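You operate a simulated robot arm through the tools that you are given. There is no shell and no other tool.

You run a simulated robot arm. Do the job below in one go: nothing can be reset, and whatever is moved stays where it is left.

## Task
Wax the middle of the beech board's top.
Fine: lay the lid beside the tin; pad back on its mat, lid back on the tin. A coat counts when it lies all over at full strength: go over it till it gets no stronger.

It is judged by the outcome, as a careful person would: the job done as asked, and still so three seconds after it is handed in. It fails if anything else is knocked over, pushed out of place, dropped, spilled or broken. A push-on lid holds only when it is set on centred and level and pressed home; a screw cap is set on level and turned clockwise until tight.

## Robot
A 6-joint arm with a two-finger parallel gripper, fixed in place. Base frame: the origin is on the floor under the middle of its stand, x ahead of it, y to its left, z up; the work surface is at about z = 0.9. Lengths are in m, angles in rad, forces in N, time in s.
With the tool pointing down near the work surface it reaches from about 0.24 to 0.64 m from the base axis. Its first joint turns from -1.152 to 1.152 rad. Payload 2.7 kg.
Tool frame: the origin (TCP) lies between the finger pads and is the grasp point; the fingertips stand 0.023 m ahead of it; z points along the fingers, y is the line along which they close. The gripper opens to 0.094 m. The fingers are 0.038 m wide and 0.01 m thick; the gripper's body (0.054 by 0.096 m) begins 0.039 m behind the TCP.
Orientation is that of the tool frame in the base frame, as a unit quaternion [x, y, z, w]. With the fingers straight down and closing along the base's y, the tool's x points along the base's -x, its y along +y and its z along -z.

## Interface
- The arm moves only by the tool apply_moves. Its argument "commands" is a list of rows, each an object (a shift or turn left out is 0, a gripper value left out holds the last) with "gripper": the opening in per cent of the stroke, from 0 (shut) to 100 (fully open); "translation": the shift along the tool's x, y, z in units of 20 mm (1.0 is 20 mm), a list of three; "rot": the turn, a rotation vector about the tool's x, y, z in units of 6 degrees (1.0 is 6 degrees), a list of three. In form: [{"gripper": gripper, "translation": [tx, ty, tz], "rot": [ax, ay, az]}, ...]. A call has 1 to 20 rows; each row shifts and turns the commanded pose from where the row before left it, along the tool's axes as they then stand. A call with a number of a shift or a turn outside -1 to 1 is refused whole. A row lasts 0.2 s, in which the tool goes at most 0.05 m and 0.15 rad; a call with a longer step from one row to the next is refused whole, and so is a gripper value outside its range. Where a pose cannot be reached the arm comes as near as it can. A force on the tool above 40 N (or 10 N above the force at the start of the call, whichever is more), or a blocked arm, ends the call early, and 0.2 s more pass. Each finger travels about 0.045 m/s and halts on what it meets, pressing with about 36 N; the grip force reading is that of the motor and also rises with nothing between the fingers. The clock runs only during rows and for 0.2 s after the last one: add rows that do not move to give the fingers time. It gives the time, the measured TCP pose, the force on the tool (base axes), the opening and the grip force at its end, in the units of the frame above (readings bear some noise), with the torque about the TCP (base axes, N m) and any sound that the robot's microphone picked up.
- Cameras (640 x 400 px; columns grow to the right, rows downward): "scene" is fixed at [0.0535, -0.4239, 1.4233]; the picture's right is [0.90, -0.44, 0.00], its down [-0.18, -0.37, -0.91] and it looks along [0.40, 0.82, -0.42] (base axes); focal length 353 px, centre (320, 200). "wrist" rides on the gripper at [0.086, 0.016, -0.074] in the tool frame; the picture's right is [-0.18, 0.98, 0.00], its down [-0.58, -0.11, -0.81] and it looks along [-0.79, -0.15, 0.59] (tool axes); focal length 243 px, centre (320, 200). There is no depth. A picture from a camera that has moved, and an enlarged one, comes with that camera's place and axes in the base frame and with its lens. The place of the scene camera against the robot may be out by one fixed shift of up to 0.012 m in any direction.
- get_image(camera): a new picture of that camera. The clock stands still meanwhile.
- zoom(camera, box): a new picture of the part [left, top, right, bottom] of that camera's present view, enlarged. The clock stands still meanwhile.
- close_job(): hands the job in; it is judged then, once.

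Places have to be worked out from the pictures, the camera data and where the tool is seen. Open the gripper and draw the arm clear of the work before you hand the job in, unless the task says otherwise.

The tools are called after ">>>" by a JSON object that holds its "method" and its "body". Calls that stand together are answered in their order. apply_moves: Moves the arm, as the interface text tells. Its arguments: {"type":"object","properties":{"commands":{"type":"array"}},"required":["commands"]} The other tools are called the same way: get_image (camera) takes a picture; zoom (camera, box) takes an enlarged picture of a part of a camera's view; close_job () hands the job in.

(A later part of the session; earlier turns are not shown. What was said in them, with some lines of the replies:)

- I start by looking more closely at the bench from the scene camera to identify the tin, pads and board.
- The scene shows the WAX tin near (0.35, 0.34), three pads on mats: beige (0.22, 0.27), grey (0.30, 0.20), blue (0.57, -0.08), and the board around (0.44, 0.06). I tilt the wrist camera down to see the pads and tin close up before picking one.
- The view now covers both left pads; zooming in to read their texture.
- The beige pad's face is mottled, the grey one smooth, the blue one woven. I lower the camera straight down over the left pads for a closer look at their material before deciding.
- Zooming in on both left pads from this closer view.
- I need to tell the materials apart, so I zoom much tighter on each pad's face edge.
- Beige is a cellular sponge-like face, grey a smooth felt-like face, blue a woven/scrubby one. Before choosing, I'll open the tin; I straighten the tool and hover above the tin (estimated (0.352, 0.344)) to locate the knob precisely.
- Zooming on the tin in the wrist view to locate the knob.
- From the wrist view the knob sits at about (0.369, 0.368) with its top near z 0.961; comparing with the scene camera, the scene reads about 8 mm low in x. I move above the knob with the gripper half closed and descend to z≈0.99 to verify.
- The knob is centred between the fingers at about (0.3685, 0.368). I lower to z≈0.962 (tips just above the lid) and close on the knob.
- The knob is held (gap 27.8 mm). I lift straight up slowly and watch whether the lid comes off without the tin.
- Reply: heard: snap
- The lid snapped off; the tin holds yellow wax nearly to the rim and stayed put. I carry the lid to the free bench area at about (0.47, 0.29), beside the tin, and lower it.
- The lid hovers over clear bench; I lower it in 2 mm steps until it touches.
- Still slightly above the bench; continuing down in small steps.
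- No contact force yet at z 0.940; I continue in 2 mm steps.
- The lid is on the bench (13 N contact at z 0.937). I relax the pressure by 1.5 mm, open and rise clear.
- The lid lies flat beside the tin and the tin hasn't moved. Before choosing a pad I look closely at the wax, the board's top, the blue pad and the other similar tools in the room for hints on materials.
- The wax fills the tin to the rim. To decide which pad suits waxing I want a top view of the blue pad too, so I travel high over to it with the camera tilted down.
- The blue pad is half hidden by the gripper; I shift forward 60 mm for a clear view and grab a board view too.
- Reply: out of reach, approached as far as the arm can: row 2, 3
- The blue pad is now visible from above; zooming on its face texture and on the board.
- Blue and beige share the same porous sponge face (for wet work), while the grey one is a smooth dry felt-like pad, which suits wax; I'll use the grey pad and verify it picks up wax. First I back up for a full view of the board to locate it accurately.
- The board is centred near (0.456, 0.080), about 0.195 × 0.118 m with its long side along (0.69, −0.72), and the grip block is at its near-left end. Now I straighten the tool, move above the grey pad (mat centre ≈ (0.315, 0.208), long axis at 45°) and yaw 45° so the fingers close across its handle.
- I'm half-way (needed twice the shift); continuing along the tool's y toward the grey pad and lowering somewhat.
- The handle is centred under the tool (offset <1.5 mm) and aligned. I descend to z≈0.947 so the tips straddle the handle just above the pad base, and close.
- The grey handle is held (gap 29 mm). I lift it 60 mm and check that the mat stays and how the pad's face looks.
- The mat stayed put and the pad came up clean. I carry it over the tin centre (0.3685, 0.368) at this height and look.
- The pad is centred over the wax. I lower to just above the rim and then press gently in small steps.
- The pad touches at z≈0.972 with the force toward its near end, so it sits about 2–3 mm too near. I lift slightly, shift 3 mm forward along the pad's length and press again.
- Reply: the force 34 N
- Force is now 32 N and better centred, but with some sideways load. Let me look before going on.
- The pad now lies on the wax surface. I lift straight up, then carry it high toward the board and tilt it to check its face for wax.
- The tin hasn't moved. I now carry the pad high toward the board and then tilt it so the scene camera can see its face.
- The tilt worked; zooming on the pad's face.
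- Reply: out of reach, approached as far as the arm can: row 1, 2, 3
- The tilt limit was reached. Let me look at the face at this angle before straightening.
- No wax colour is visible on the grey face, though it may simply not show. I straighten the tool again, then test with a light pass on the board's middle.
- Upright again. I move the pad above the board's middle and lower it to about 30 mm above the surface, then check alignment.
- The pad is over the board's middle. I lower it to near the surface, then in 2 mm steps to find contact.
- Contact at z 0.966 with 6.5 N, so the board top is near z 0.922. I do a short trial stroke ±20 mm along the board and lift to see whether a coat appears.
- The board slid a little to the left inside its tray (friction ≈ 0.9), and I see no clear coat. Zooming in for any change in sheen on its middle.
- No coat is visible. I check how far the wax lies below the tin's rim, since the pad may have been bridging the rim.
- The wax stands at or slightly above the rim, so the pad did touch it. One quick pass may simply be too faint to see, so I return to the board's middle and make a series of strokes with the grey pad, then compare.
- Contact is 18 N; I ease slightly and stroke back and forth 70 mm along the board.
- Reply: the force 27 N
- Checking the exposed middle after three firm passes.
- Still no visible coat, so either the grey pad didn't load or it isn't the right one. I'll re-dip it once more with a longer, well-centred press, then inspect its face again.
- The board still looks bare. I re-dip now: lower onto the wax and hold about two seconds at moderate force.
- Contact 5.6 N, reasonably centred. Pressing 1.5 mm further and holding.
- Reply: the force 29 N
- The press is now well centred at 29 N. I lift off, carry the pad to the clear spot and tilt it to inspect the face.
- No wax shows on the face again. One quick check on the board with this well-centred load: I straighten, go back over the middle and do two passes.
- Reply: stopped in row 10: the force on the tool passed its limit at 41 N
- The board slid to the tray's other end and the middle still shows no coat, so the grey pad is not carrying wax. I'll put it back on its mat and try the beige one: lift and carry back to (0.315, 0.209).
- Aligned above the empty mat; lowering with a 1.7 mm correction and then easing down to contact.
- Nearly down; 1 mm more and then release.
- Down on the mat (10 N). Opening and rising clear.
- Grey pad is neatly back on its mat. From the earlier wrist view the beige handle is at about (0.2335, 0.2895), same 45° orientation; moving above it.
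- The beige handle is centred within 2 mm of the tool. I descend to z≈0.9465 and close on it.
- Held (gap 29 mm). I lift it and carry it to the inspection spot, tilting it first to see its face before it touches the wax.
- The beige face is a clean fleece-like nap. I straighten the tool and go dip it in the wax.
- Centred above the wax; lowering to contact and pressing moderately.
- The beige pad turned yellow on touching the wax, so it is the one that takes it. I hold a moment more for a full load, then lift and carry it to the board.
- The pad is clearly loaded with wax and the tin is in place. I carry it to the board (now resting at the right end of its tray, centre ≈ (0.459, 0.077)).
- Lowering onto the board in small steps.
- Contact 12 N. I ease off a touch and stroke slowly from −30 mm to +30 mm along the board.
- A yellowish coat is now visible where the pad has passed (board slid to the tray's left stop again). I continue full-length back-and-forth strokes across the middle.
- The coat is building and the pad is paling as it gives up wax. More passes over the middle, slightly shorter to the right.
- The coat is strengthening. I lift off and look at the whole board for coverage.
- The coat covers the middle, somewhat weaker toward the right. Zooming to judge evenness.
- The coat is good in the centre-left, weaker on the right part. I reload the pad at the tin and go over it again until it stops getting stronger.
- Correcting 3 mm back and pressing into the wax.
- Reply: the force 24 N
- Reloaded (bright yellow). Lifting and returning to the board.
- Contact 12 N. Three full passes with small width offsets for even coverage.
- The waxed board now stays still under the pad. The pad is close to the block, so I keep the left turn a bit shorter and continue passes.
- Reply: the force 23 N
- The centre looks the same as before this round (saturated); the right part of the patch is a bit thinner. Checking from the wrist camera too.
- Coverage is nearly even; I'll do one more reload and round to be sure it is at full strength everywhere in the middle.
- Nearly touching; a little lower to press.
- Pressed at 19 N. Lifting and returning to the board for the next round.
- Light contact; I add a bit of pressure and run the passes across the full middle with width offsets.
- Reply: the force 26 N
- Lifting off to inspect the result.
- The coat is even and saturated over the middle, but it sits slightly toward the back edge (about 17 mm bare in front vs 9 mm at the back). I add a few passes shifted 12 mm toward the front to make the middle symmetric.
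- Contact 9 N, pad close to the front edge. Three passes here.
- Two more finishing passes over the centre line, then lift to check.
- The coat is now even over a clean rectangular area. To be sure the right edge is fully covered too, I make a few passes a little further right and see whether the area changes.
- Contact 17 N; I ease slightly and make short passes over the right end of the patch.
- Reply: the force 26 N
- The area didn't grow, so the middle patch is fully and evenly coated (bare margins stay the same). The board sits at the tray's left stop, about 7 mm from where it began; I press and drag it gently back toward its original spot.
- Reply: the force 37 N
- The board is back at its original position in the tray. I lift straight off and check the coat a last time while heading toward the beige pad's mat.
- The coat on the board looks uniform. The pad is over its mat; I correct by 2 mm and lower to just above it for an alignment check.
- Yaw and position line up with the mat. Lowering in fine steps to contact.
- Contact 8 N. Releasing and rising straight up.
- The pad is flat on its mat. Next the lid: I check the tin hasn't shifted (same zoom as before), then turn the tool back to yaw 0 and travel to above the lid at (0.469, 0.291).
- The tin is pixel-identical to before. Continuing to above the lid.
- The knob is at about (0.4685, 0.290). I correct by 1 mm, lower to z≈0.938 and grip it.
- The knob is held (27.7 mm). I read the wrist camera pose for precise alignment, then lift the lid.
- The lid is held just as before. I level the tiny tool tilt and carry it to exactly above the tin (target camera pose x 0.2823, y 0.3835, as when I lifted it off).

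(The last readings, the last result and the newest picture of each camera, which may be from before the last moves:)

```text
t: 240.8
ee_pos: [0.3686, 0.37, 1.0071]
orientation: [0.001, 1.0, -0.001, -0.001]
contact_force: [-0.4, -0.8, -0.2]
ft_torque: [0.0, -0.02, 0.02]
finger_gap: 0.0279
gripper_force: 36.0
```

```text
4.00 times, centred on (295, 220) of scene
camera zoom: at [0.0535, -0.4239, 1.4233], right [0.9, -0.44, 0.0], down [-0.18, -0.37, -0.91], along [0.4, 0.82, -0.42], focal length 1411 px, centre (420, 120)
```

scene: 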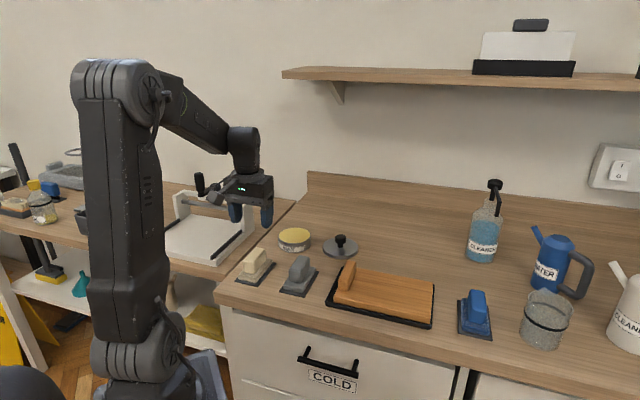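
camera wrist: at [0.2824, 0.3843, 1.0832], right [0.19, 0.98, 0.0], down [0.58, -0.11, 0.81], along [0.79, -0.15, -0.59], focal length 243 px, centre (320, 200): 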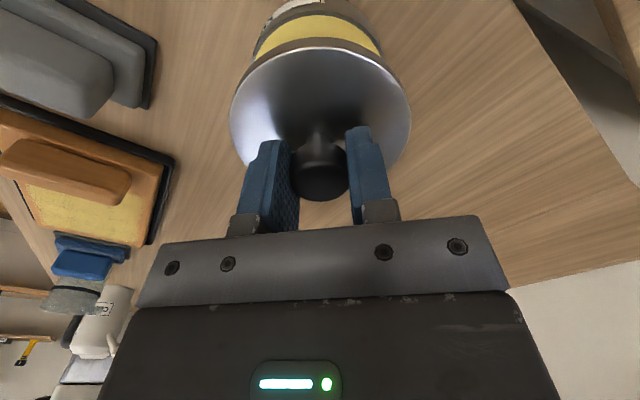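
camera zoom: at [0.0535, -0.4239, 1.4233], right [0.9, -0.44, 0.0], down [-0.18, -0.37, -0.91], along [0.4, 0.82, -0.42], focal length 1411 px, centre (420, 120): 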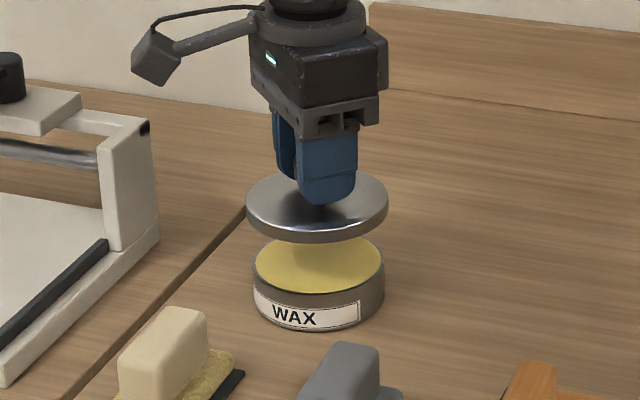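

Lined up within 1 mm; I trim 0.7 mm in y, lower toward the rim, and check just before contact.

>>> {"method": "apply_moves", "body": {"commands": [{"translation": [0, -0.035, 0.5]}, {"translation": [0, 0, 0.5]}, {"translation": [0, 0, 0.5]}, {"translation": [0, 0, 0.2]}, {}]}}

>>> {"method": "get_image", "body": {"camera": "wrist"}}

>>> {"method": "zoom", "body": {"camera": "scene", "box": [260, 200, 330, 260]}}

```text
t: 242.0
ee_pos: [0.3672, 0.3691, 0.9746]
orientation: [0.001, 1.0, 0.001, -0.001]
contact_force: [-0.8, 0.2, 1.1]
ft_torque: [0.01, 0.02, -0.01]
finger_gap: 0.0281
gripper_force: 35.9
```

```text
taken
camera wrist: at [0.2821, 0.3834, 1.0498], right [0.18, 0.98, 0.0], down [0.58, -0.11, 0.81], along [0.79, -0.15, -0.59], focal length 243 px, centre (320, 200)
```

wrist: 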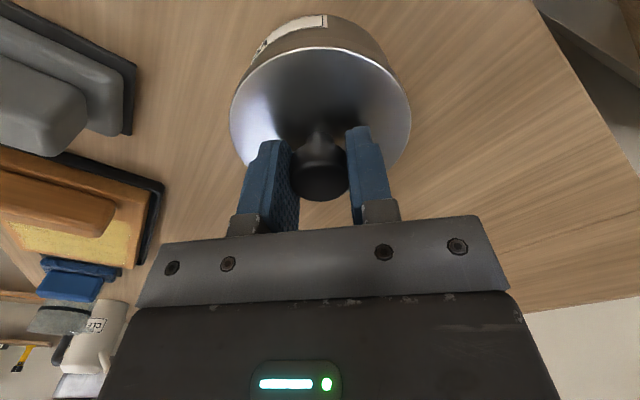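

```text
6.67 times, centred on (295, 230) of scene
camera zoom: at [0.0535, -0.4239, 1.4233], right [0.9, -0.44, 0.0], down [-0.18, -0.37, -0.91], along [0.4, 0.82, -0.42], focal length 2351 px, centre (487, 0)
```

zoom: 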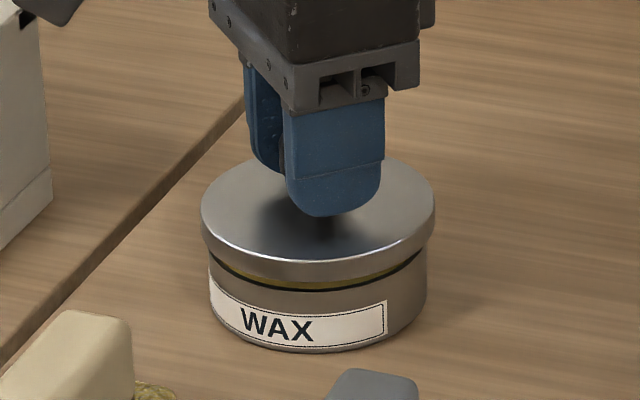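

Position matches the original to a fraction of a millimetre, and the lid hovers just over the rim. I press down in small steps until it snaps home (expected z≈0.9615).

>>> {"method": "apply_moves", "body": {"commands": [{"translation": [0, 0, 0.1]}, {"translation": [0, 0, 0.1]}, {"translation": [0, 0, 0.1]}, {"translation": [0, 0, 0.1]}, {}]}}

>>> {"method": "zoom", "body": {"camera": "scene", "box": [260, 200, 330, 260]}}

```text
t: 243.2
ee_pos: [0.3679, 0.3671, 0.9677]
orientation: [0.001, 1.0, 0.0, -0.001]
contact_force: [-0.2, 0.5, 0.4]
ft_torque: [0.03, 0.03, 0.01]
finger_gap: 0.0279
gripper_force: 35.6
```

```text
6.67 times, centred on (295, 230) of scene
camera zoom: at [0.0535, -0.4239, 1.4233], right [0.9, -0.44, 0.0], down [-0.18, -0.37, -0.91], along [0.4, 0.82, -0.42], focal length 2351 px, centre (487, 0)
```

zoom: 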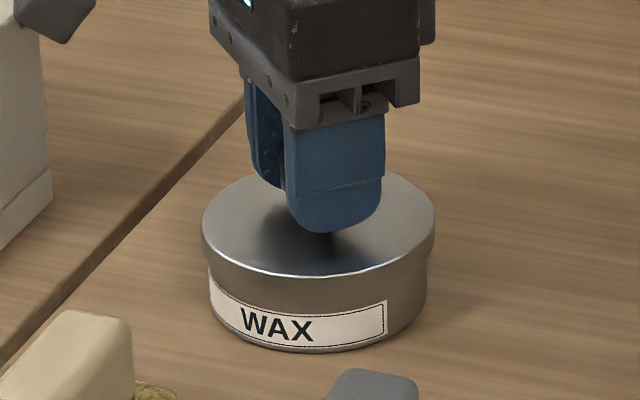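

The lid has slipped over the rim with no resistance yet (z 0.968); pressing on.

>>> {"method": "apply_moves", "body": {"commands": [{"translation": [0, 0, 0.1]}, {"translation": [0, 0, 0.1]}, {"translation": [0, 0, 0.1]}, {}]}}

```text
t: 244.2
ee_pos: [0.3681, 0.3675, 0.9618]
orientation: [0.0, 1.0, 0.001, 0.0]
contact_force: [-8.6, 1.6, 13.1]
ft_torque: [0.05, 0.38, -0.03]
finger_gap: 0.028
gripper_force: 35.9
heard: snap
```

It snapped at z 0.962 — the original seated height. One extra gentle press to be sure it's fully home, then a look.

>>> {"method": "apply_moves", "body": {"commands": [{"translation": [0, 0, 0.06]}, {}, {}]}}

>>> {"method": "zoom", "body": {"camera": "scene", "box": [260, 200, 330, 260]}}

```text
t: 245.0
ee_pos: [0.3674, 0.3667, 0.963]
orientation: [0.001, 1.0, 0.001, 0.001]
contact_force: [-16.6, 0.6, 30.3]
ft_torque: [-0.01, 0.48, 0.0]
finger_gap: 0.028
gripper_force: 35.9
```

```text
6.67 times, centred on (295, 230) of scene
camera zoom: at [0.0527, -0.4242, 1.4232], right [0.9, -0.44, 0.0], down [-0.18, -0.37, -0.91], along [0.4, 0.82, -0.42], focal length 2351 px, centre (487, 0)
```

zoom: 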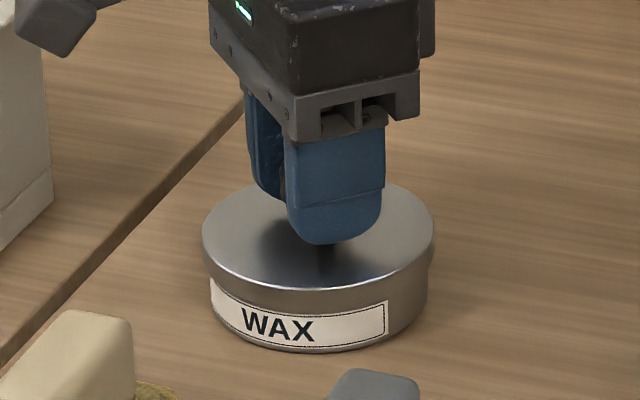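

Seated and level. I back off the pressure before releasing so nothing gets nudged.

>>> {"method": "apply_moves", "body": {"commands": [{"translation": [0, 0, -0.07]}, {}, {}]}}

```text
t: 245.8
ee_pos: [0.3668, 0.3673, 0.9617]
orientation: [0.0, 1.0, 0.001, 0.001]
contact_force: [-13.7, 6.1, 21.8]
ft_torque: [0.15, 0.06, 0.06]
finger_gap: 0.0281
gripper_force: 36.1
```

>>> {"method": "apply_moves", "body": {"commands": [{"translation": [0.04, -0.02, -0.06]}, {}, {}]}}

```text
t: 246.6
ee_pos: [0.3679, 0.3672, 0.9611]
orientation: [0.0, 1.0, 0.0, 0.0]
contact_force: [-2.6, 17.0, 5.8]
ft_torque: [0.23, -0.21, 0.0]
finger_gap: 0.0279
gripper_force: 36.3
```

>>> {"method": "apply_moves", "body": {"commands": [{"translation": [0, 0.03, -0.01]}, {}, {}]}}

```text
t: 247.4
ee_pos: [0.3674, 0.3665, 0.9616]
orientation: [0.001, 1.0, -0.001, -0.001]
contact_force: [1.8, 3.8, -1.3]
ft_torque: [0.03, -0.05, -0.08]
finger_gap: 0.0278
gripper_force: 36.0
heard: snap
```

A second snap was heard while relieving the side load; I check the lid closely.

>>> {"method": "zoom", "body": {"camera": "scene", "box": [260, 200, 330, 260]}}

>>> {"method": "zoom", "body": {"camera": "scene", "box": [275, 225, 315, 258]}}

```text
6.67 times, centred on (295, 230) of scene
camera zoom: at [0.0535, -0.4237, 1.4233], right [0.9, -0.44, 0.0], down [-0.18, -0.37, -0.91], along [0.4, 0.82, -0.42], focal length 2351 px, centre (487, 0)
```

zoom: 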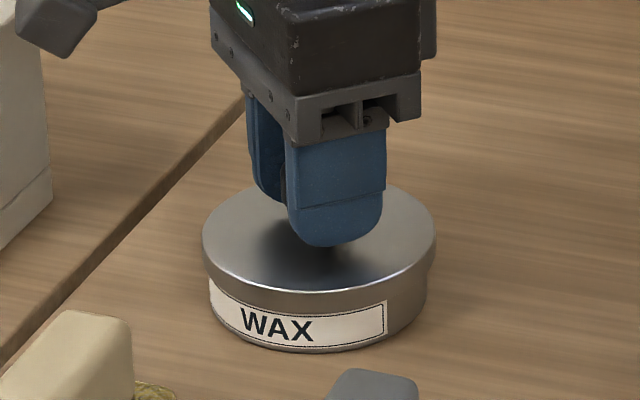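

```text
12.12 times, centred on (295, 242) of scene
camera zoom: at [0.0535, -0.4237, 1.4233], right [0.9, -0.44, 0.0], down [-0.18, -0.37, -0.91], along [0.4, 0.82, -0.42], focal length 4275 px, centre (623, -303)
```

zoom: 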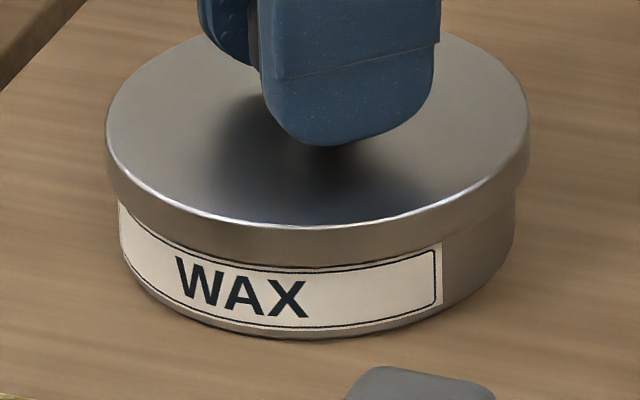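

The lid looks level and down. To be sure it's latched I press once more straight down, now that the side load is gone.

>>> {"method": "apply_moves", "body": {"commands": [{"translation": [0, 0, 0.06]}, {}, {}]}}

```text
t: 248.2
ee_pos: [0.3667, 0.366, 0.9614]
orientation: [0.001, 1.0, 0.0, -0.001]
contact_force: [0.3, -1.3, 2.2]
ft_torque: [-0.13, -0.02, -0.02]
finger_gap: 0.0282
gripper_force: 36.0
```

>>> {"method": "apply_moves", "body": {"commands": [{"translation": [0, 0, 0.05]}, {"translation": [0, 0, 0.04]}, {}, {}]}}

```text
t: 249.2
ee_pos: [0.3682, 0.3673, 0.9609]
orientation: [0.0, 1.0, 0.001, 0.001]
contact_force: [-5.1, -0.5, 22.5]
ft_torque: [-0.03, 0.32, -0.01]
finger_gap: 0.028
gripper_force: 35.5
```

Firmly down at 22 N at the same seat height, no further snap. I do a very gentle pull check: unload in small steps and see whether the lid resists.

>>> {"method": "apply_moves", "body": {"commands": [{"translation": [0, 0, -0.09]}, {}, {}]}}

```text
t: 250.0
ee_pos: [0.3679, 0.3673, 0.9606]
orientation: [0.001, 1.0, 0.0, 0.0]
contact_force: [2.2, 4.8, 11.0]
ft_torque: [0.18, -0.13, 0.01]
finger_gap: 0.028
gripper_force: 35.9
```

>>> {"method": "apply_moves", "body": {"commands": [{"translation": [0, 0, -0.05]}, {}, {}]}}

```text
t: 250.8
ee_pos: [0.3661, 0.3665, 0.9617]
orientation: [0.0, 1.0, -0.001, -0.002]
contact_force: [2.4, 0.3, 2.8]
ft_torque: [0.01, -0.22, -0.12]
finger_gap: 0.0281
gripper_force: 36.0
```

>>> {"method": "apply_moves", "body": {"commands": [{"translation": [0, 0, -0.03]}, {}, {}]}}

```text
t: 251.6
ee_pos: [0.3665, 0.3672, 0.9615]
orientation: [0.0, 1.0, 0.0, -0.001]
contact_force: [0.6, 0.5, -0.1]
ft_torque: [0.01, -0.03, 0.01]
finger_gap: 0.028
gripper_force: 35.8
```

>>> {"method": "apply_moves", "body": {"commands": [{"translation": [0, 0, -0.02]}, {}, {}]}}

```text
t: 252.4
ee_pos: [0.3668, 0.3678, 0.963]
orientation: [0.0, 1.0, 0.0, -0.001]
contact_force: [0.9, 1.0, -0.2]
ft_torque: [0.02, 0.03, -0.02]
finger_gap: 0.028
gripper_force: 36.3
```

>>> {"method": "apply_moves", "body": {"commands": [{"translation": [0, 0, -0.03]}, {}, {}]}}

>>> {"method": "zoom", "body": {"camera": "scene", "box": [275, 225, 315, 258]}}

```text
t: 253.2
ee_pos: [0.3665, 0.3668, 0.9641]
orientation: [0.002, 1.0, 0.0, 0.0]
contact_force: [-0.2, 0.2, -0.2]
ft_torque: [0.0, 0.01, 0.0]
finger_gap: 0.0281
gripper_force: 36.3
```

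```text
12.12 times, centred on (295, 242) of scene
camera zoom: at [0.0535, -0.4239, 1.4233], right [0.9, -0.44, 0.0], down [-0.18, -0.37, -0.91], along [0.4, 0.82, -0.42], focal length 4275 px, centre (623, -303)
```

zoom: 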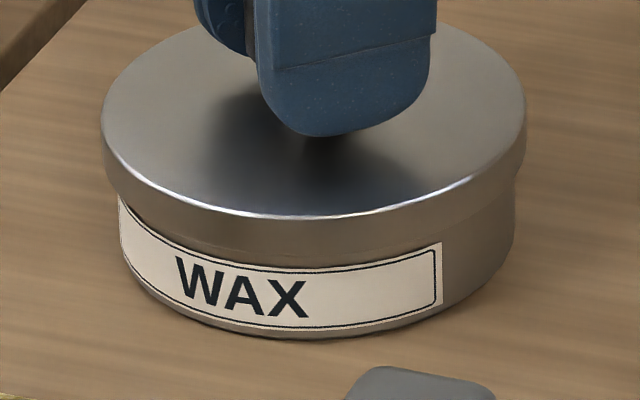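

The pull check shows the lid had popped loose (it rose ~2.5 mm with no resistance), so the second snap was an unlatch from my side-load correction. I re-read the alignment, then press home again and this time release without pulling.

>>> {"method": "get_image", "body": {"camera": "wrist"}}

```text
taken
camera wrist: at [0.2814, 0.3829, 1.0387], right [0.18, 0.98, 0.0], down [0.58, -0.11, 0.81], along [0.79, -0.15, -0.59], focal length 243 px, centre (320, 200)
```

wrist: 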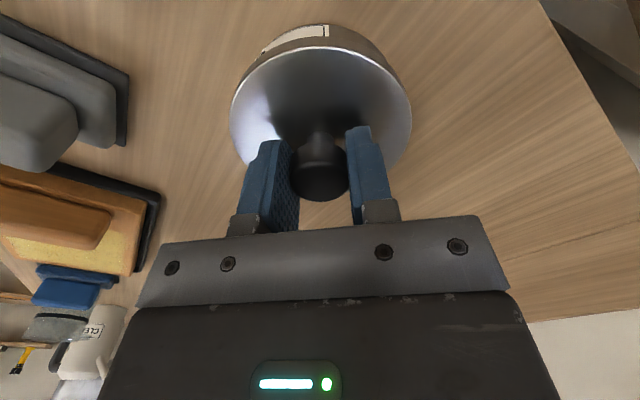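

Correcting 0.8 mm/0.5 mm back to the aligned pose, then pressing.

>>> {"method": "apply_moves", "body": {"commands": [{"translation": [-0.035, 0.025, 0]}, {}, {"translation": [0, 0, 0.1]}, {"translation": [0, 0, 0.06]}, {}]}}

```text
t: 254.4
ee_pos: [0.3676, 0.3678, 0.9606]
orientation: [0.0, 1.0, 0.0, 0.001]
contact_force: [1.0, -2.5, 8.3]
ft_torque: [-0.19, 0.11, 0.0]
finger_gap: 0.0281
gripper_force: 36.0
```

>>> {"method": "apply_moves", "body": {"commands": [{"translation": [0, 0, 0.06]}, {"translation": [0, 0, 0.06]}, {}]}}

```text
t: 255.2
ee_pos: [0.3689, 0.3692, 0.9616]
orientation: [0.0, 1.0, 0.002, 0.0]
contact_force: [-6.1, -4.6, 31.4]
ft_torque: [-0.15, 0.43, -0.01]
finger_gap: 0.0284
gripper_force: 35.7
```

No snap yet at 31 N; checking the seating from the scene.

>>> {"method": "zoom", "body": {"camera": "scene", "box": [275, 225, 315, 258]}}

>>> {"method": "get_image", "body": {"camera": "wrist"}}

```text
12.12 times, centred on (295, 242) of scene
camera zoom: at [0.053, -0.4244, 1.4232], right [0.9, -0.44, 0.0], down [-0.18, -0.37, -0.91], along [0.4, 0.82, -0.42], focal length 4275 px, centre (623, -303)
```

zoom: 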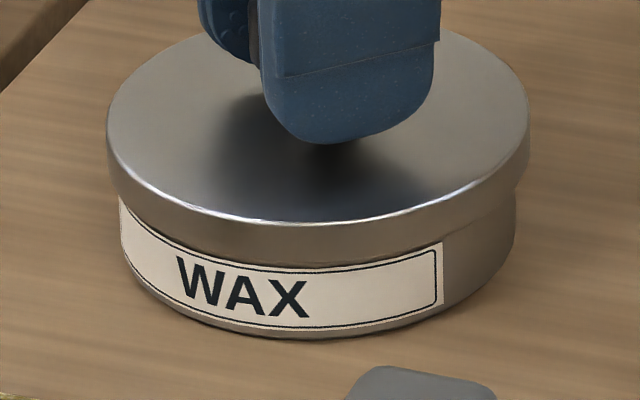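

```text
taken
camera wrist: at [0.2821, 0.3834, 1.0359], right [0.18, 0.98, 0.0], down [0.58, -0.11, 0.81], along [0.79, -0.15, -0.59], focal length 243 px, centre (320, 200)
```

wrist: 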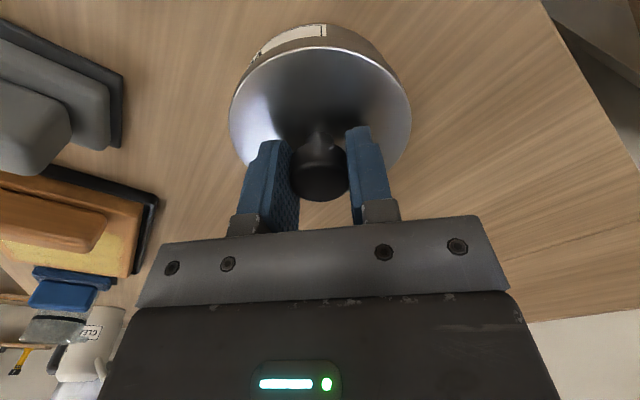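

Alignment matches, but no snap at 31 N. I'll lift the lid clear a centimetre and repeat the approach that snapped the first time.

>>> {"method": "apply_moves", "body": {"commands": [{"translation": [0, 0, -0.12]}, {"translation": [0, 0, -0.2]}, {"translation": [0, 0, -0.3]}, {"translation": [0, 0, -0.3]}, {}]}}

>>> {"method": "get_image", "body": {"camera": "wrist"}}

>>> {"method": "zoom", "body": {"camera": "scene", "box": [260, 200, 330, 260]}}

```text
t: 256.4
ee_pos: [0.3681, 0.3674, 0.9773]
orientation: [0.001, 1.0, 0.0, -0.001]
contact_force: [0.6, -0.3, -0.7]
ft_torque: [0.0, 0.02, -0.02]
finger_gap: 0.0279
gripper_force: 36.3
```

```text
taken
camera wrist: at [0.2824, 0.3833, 1.0518], right [0.19, 0.98, 0.0], down [0.58, -0.11, 0.81], along [0.79, -0.15, -0.59], focal length 243 px, centre (320, 200)
```

wrist: 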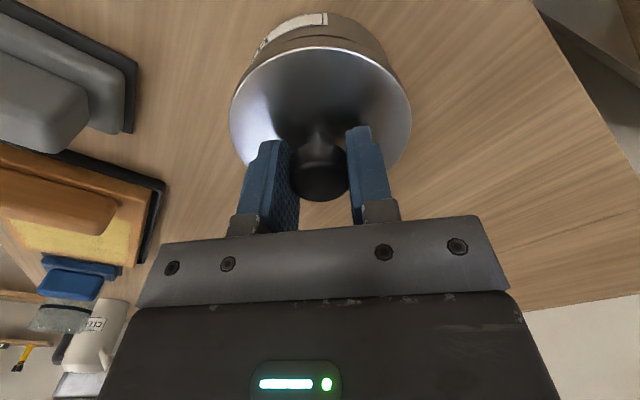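

```text
6.67 times, centred on (295, 230) of scene
camera zoom: at [0.0535, -0.4239, 1.4233], right [0.9, -0.44, 0.0], down [-0.18, -0.37, -0.91], along [0.4, 0.82, -0.42], focal length 2351 px, centre (487, 0)
```

zoom: 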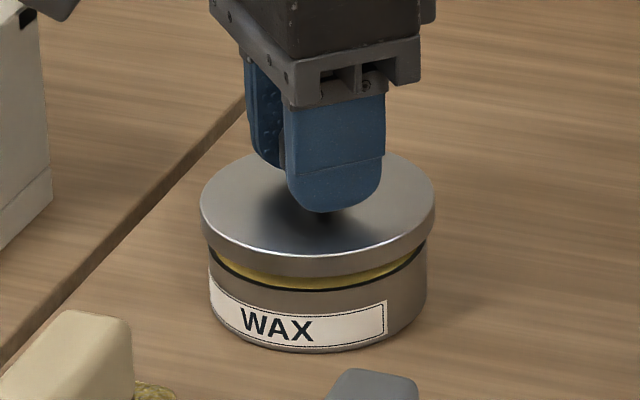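

Lid centred over the tin, tin unmoved. Repeating the straight-down press in 2 mm steps.

>>> {"method": "apply_moves", "body": {"commands": [{"translation": [0, 0, 0.1]}, {"translation": [0, 0, 0.1]}, {"translation": [0, 0, 0.1]}, {"translation": [0, 0, 0.1]}, {"translation": [0, 0, 0.1]}, {"translation": [0, 0, 0.1]}, {"translation": [0, 0, 0.1]}, {"translation": [0, 0, 0.1]}, {}]}}

```text
t: 258.4
ee_pos: [0.3669, 0.3677, 0.9615]
orientation: [0.001, 1.0, 0.0, -0.001]
contact_force: [-8.8, -9.4, 14.6]
ft_torque: [-0.19, 0.21, 0.01]
finger_gap: 0.0278
gripper_force: 36.2
heard: snap
```

It snapped home again (15 N). This time I simply open the gripper in place, without moving, then rise.

>>> {"method": "apply_moves", "body": {"commands": [{"gripper": 60}, {}, {}, {}, {}]}}

>>> {"method": "zoom", "body": {"camera": "scene", "box": [275, 225, 315, 258]}}

```text
t: 259.6
ee_pos: [0.3677, 0.3683, 0.9604]
orientation: [0.001, 1.0, 0.0, -0.001]
contact_force: [0.0, 0.4, 0.3]
ft_torque: [-0.01, -0.01, -0.02]
finger_gap: 0.0563
gripper_force: 0.1
```

```text
12.12 times, centred on (295, 242) of scene
camera zoom: at [0.0535, -0.4239, 1.4233], right [0.9, -0.44, 0.0], down [-0.18, -0.37, -0.91], along [0.4, 0.82, -0.42], focal length 4275 px, centre (623, -303)
```

zoom: 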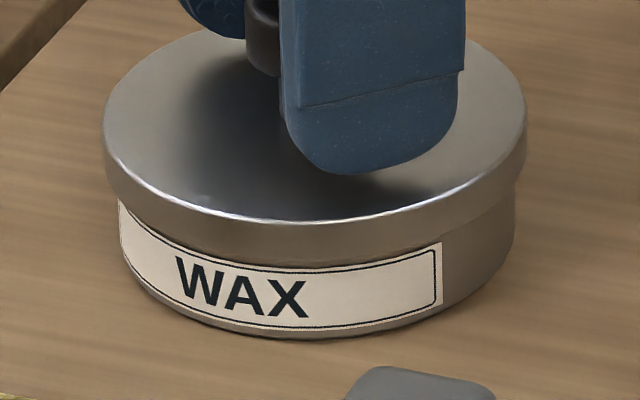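

Released with no further sound. I rise straight up and compare the tin with its initial picture.

>>> {"method": "apply_moves", "body": {"commands": [{"translation": [0, 0, -0.5]}, {"translation": [0, 0, -1]}, {"translation": [0, 0, -1]}, {"translation": [0, 0, -1]}, {"translation": [0, 0, -1]}, {"translation": [0, 0, -1]}, {}]}}

>>> {"method": "zoom", "body": {"camera": "scene", "box": [260, 210, 330, 260]}}

>>> {"method": "get_image", "body": {"camera": "wrist"}}

```text
t: 261.2
ee_pos: [0.3696, 0.3682, 1.0697]
orientation: [0.001, 1.0, -0.001, -0.002]
contact_force: [-0.3, -0.2, 0.0]
ft_torque: [0.0, 0.01, 0.02]
finger_gap: 0.0565
gripper_force: 0.1
```

```text
8.00 times, centred on (295, 235) of scene
camera zoom: at [0.0535, -0.4239, 1.4233], right [0.9, -0.44, 0.0], down [-0.18, -0.37, -0.91], along [0.4, 0.82, -0.42], focal length 2822 px, centre (520, -80)
```

zoom: 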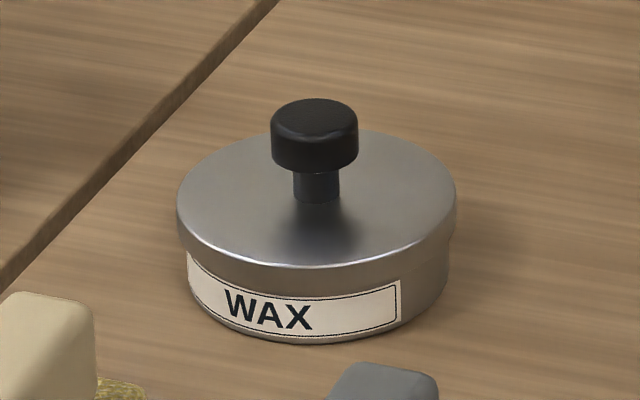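

```text
taken
camera wrist: at [0.2831, 0.3832, 1.1451], right [0.18, 0.98, 0.0], down [0.58, -0.11, 0.81], along [0.79, -0.15, -0.59], focal length 243 px, centre (320, 200)
```

wrist: 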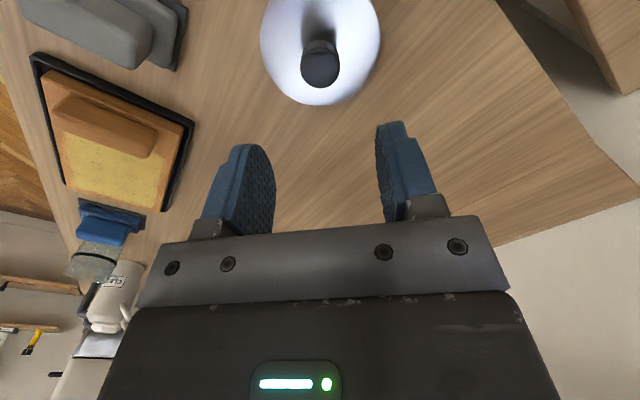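

The tin and lid now match the initial picture exactly. I move the arm clear, open the gripper, and check the board and everything else once more.

>>> {"method": "apply_moves", "body": {"commands": [{"gripper": 100, "translation": [0.5, -0.5, -1]}, {"translation": [0.5, -0.5, -1]}, {"translation": [0.5, -0.5, -1]}, {"translation": [0.5, -0.5, -1]}, {"translation": [0.5, -0.5, -1]}, {"translation": [0.5, -0.5, -1]}, {"translation": [0, 0, -1]}, {"translation": [0, 0, -1]}, {}]}}

>>> {"method": "get_image", "body": {"camera": "scene"}}

>>> {"method": "zoom", "body": {"camera": "scene", "box": [345, 258, 425, 318]}}

>>> {"method": "zoom", "body": {"camera": "wrist", "box": [120, 0, 380, 180]}}

>>> {"method": "zoom", "body": {"camera": "scene", "box": [220, 220, 340, 310]}}

```text
t: 263.2
ee_pos: [0.309, 0.3073, 1.2316]
orientation: [0.001, 1.0, -0.001, 0.0]
contact_force: [0.2, 0.5, 1.2]
ft_torque: [-0.01, 0.0, -0.01]
finger_gap: 0.094
gripper_force: 0.0
```

```text
taken
```

scene: 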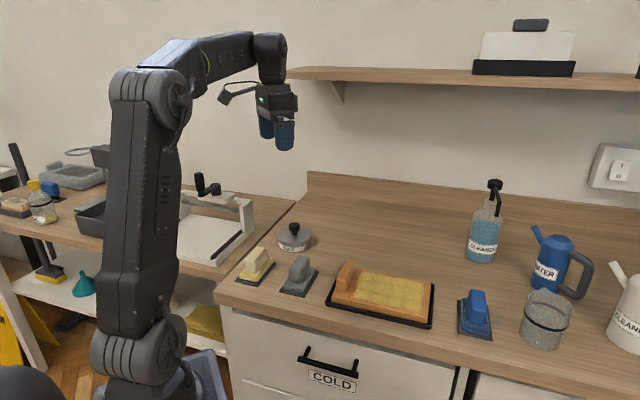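

```text
6.67 times, centred on (385, 288) of scene
camera zoom: at [0.0535, -0.4239, 1.4233], right [0.9, -0.44, 0.0], down [-0.18, -0.37, -0.91], along [0.4, 0.82, -0.42], focal length 2351 px, centre (-113, -387)
```

zoom: 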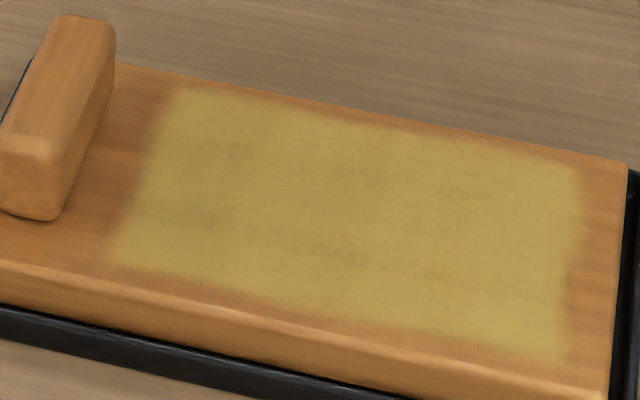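

```text
2.22 times, centred on (250, 90) of wrist
camera zoom: at [0.2227, 0.3235, 1.306], right [0.18, 0.98, 0.0], down [0.58, -0.11, 0.81], along [0.79, -0.15, -0.59], focal length 539 px, centre (476, 444)
```

zoom: 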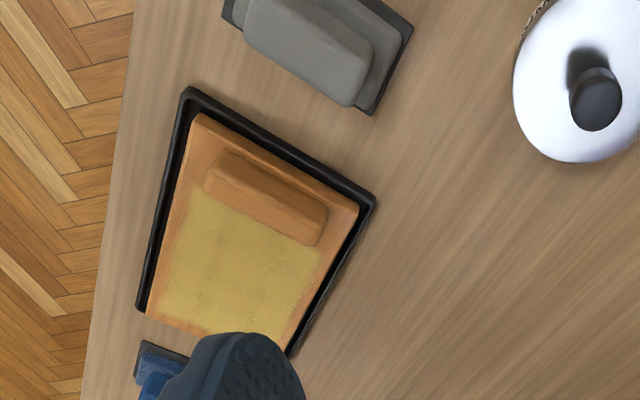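

```text
4.44 times, centred on (280, 265) of scene
camera zoom: at [0.0535, -0.4239, 1.4233], right [0.9, -0.44, 0.0], down [-0.18, -0.37, -0.91], along [0.4, 0.82, -0.42], focal length 1568 px, centre (498, -89)
```

zoom: 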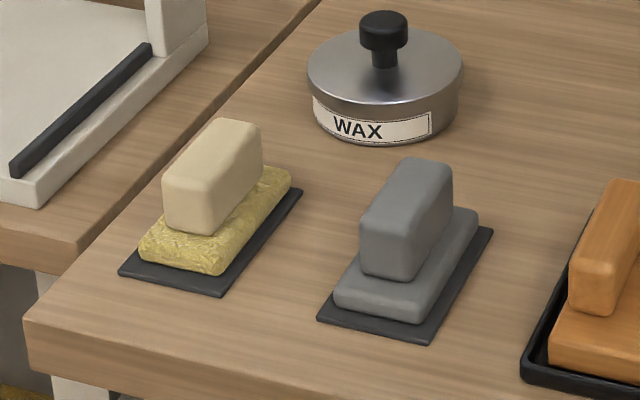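

The coat lies even over the middle of the board's top, and the last rounds made it no stronger. The beige pad is on its mat and the grey pad is back on its own. The lid snapped home, so the tin looks as it did at the start. The board is back in place in its tray, and the arm is clear with the gripper open. I hand the job in.

>>> {"method": "close_job", "body": {}}

```text
The job is handed in.
```

The middle of the beech board's top is waxed. The coat is even all over, and the last passes made it no stronger.

- **Pad used:** I tried the grey pad first, but it picked up no wax and left nothing visible on the board. The beige pad took the wax straight away and did the job. Both are back on their own mats, and the beige one still has wax on it.
- **Tin:** I laid the lid beside the tin while working. When I refitted it, it came loose once, so I lifted it off and pressed it on again until it snapped. The tin now looks the same as in the first picture.
- **Board:** It slid several millimetres each way inside its tray while I rubbed it. I dragged it back to within about a millimetre of where it started.

Nothing was knocked over or spilled. The arm is clear with the gripper open.
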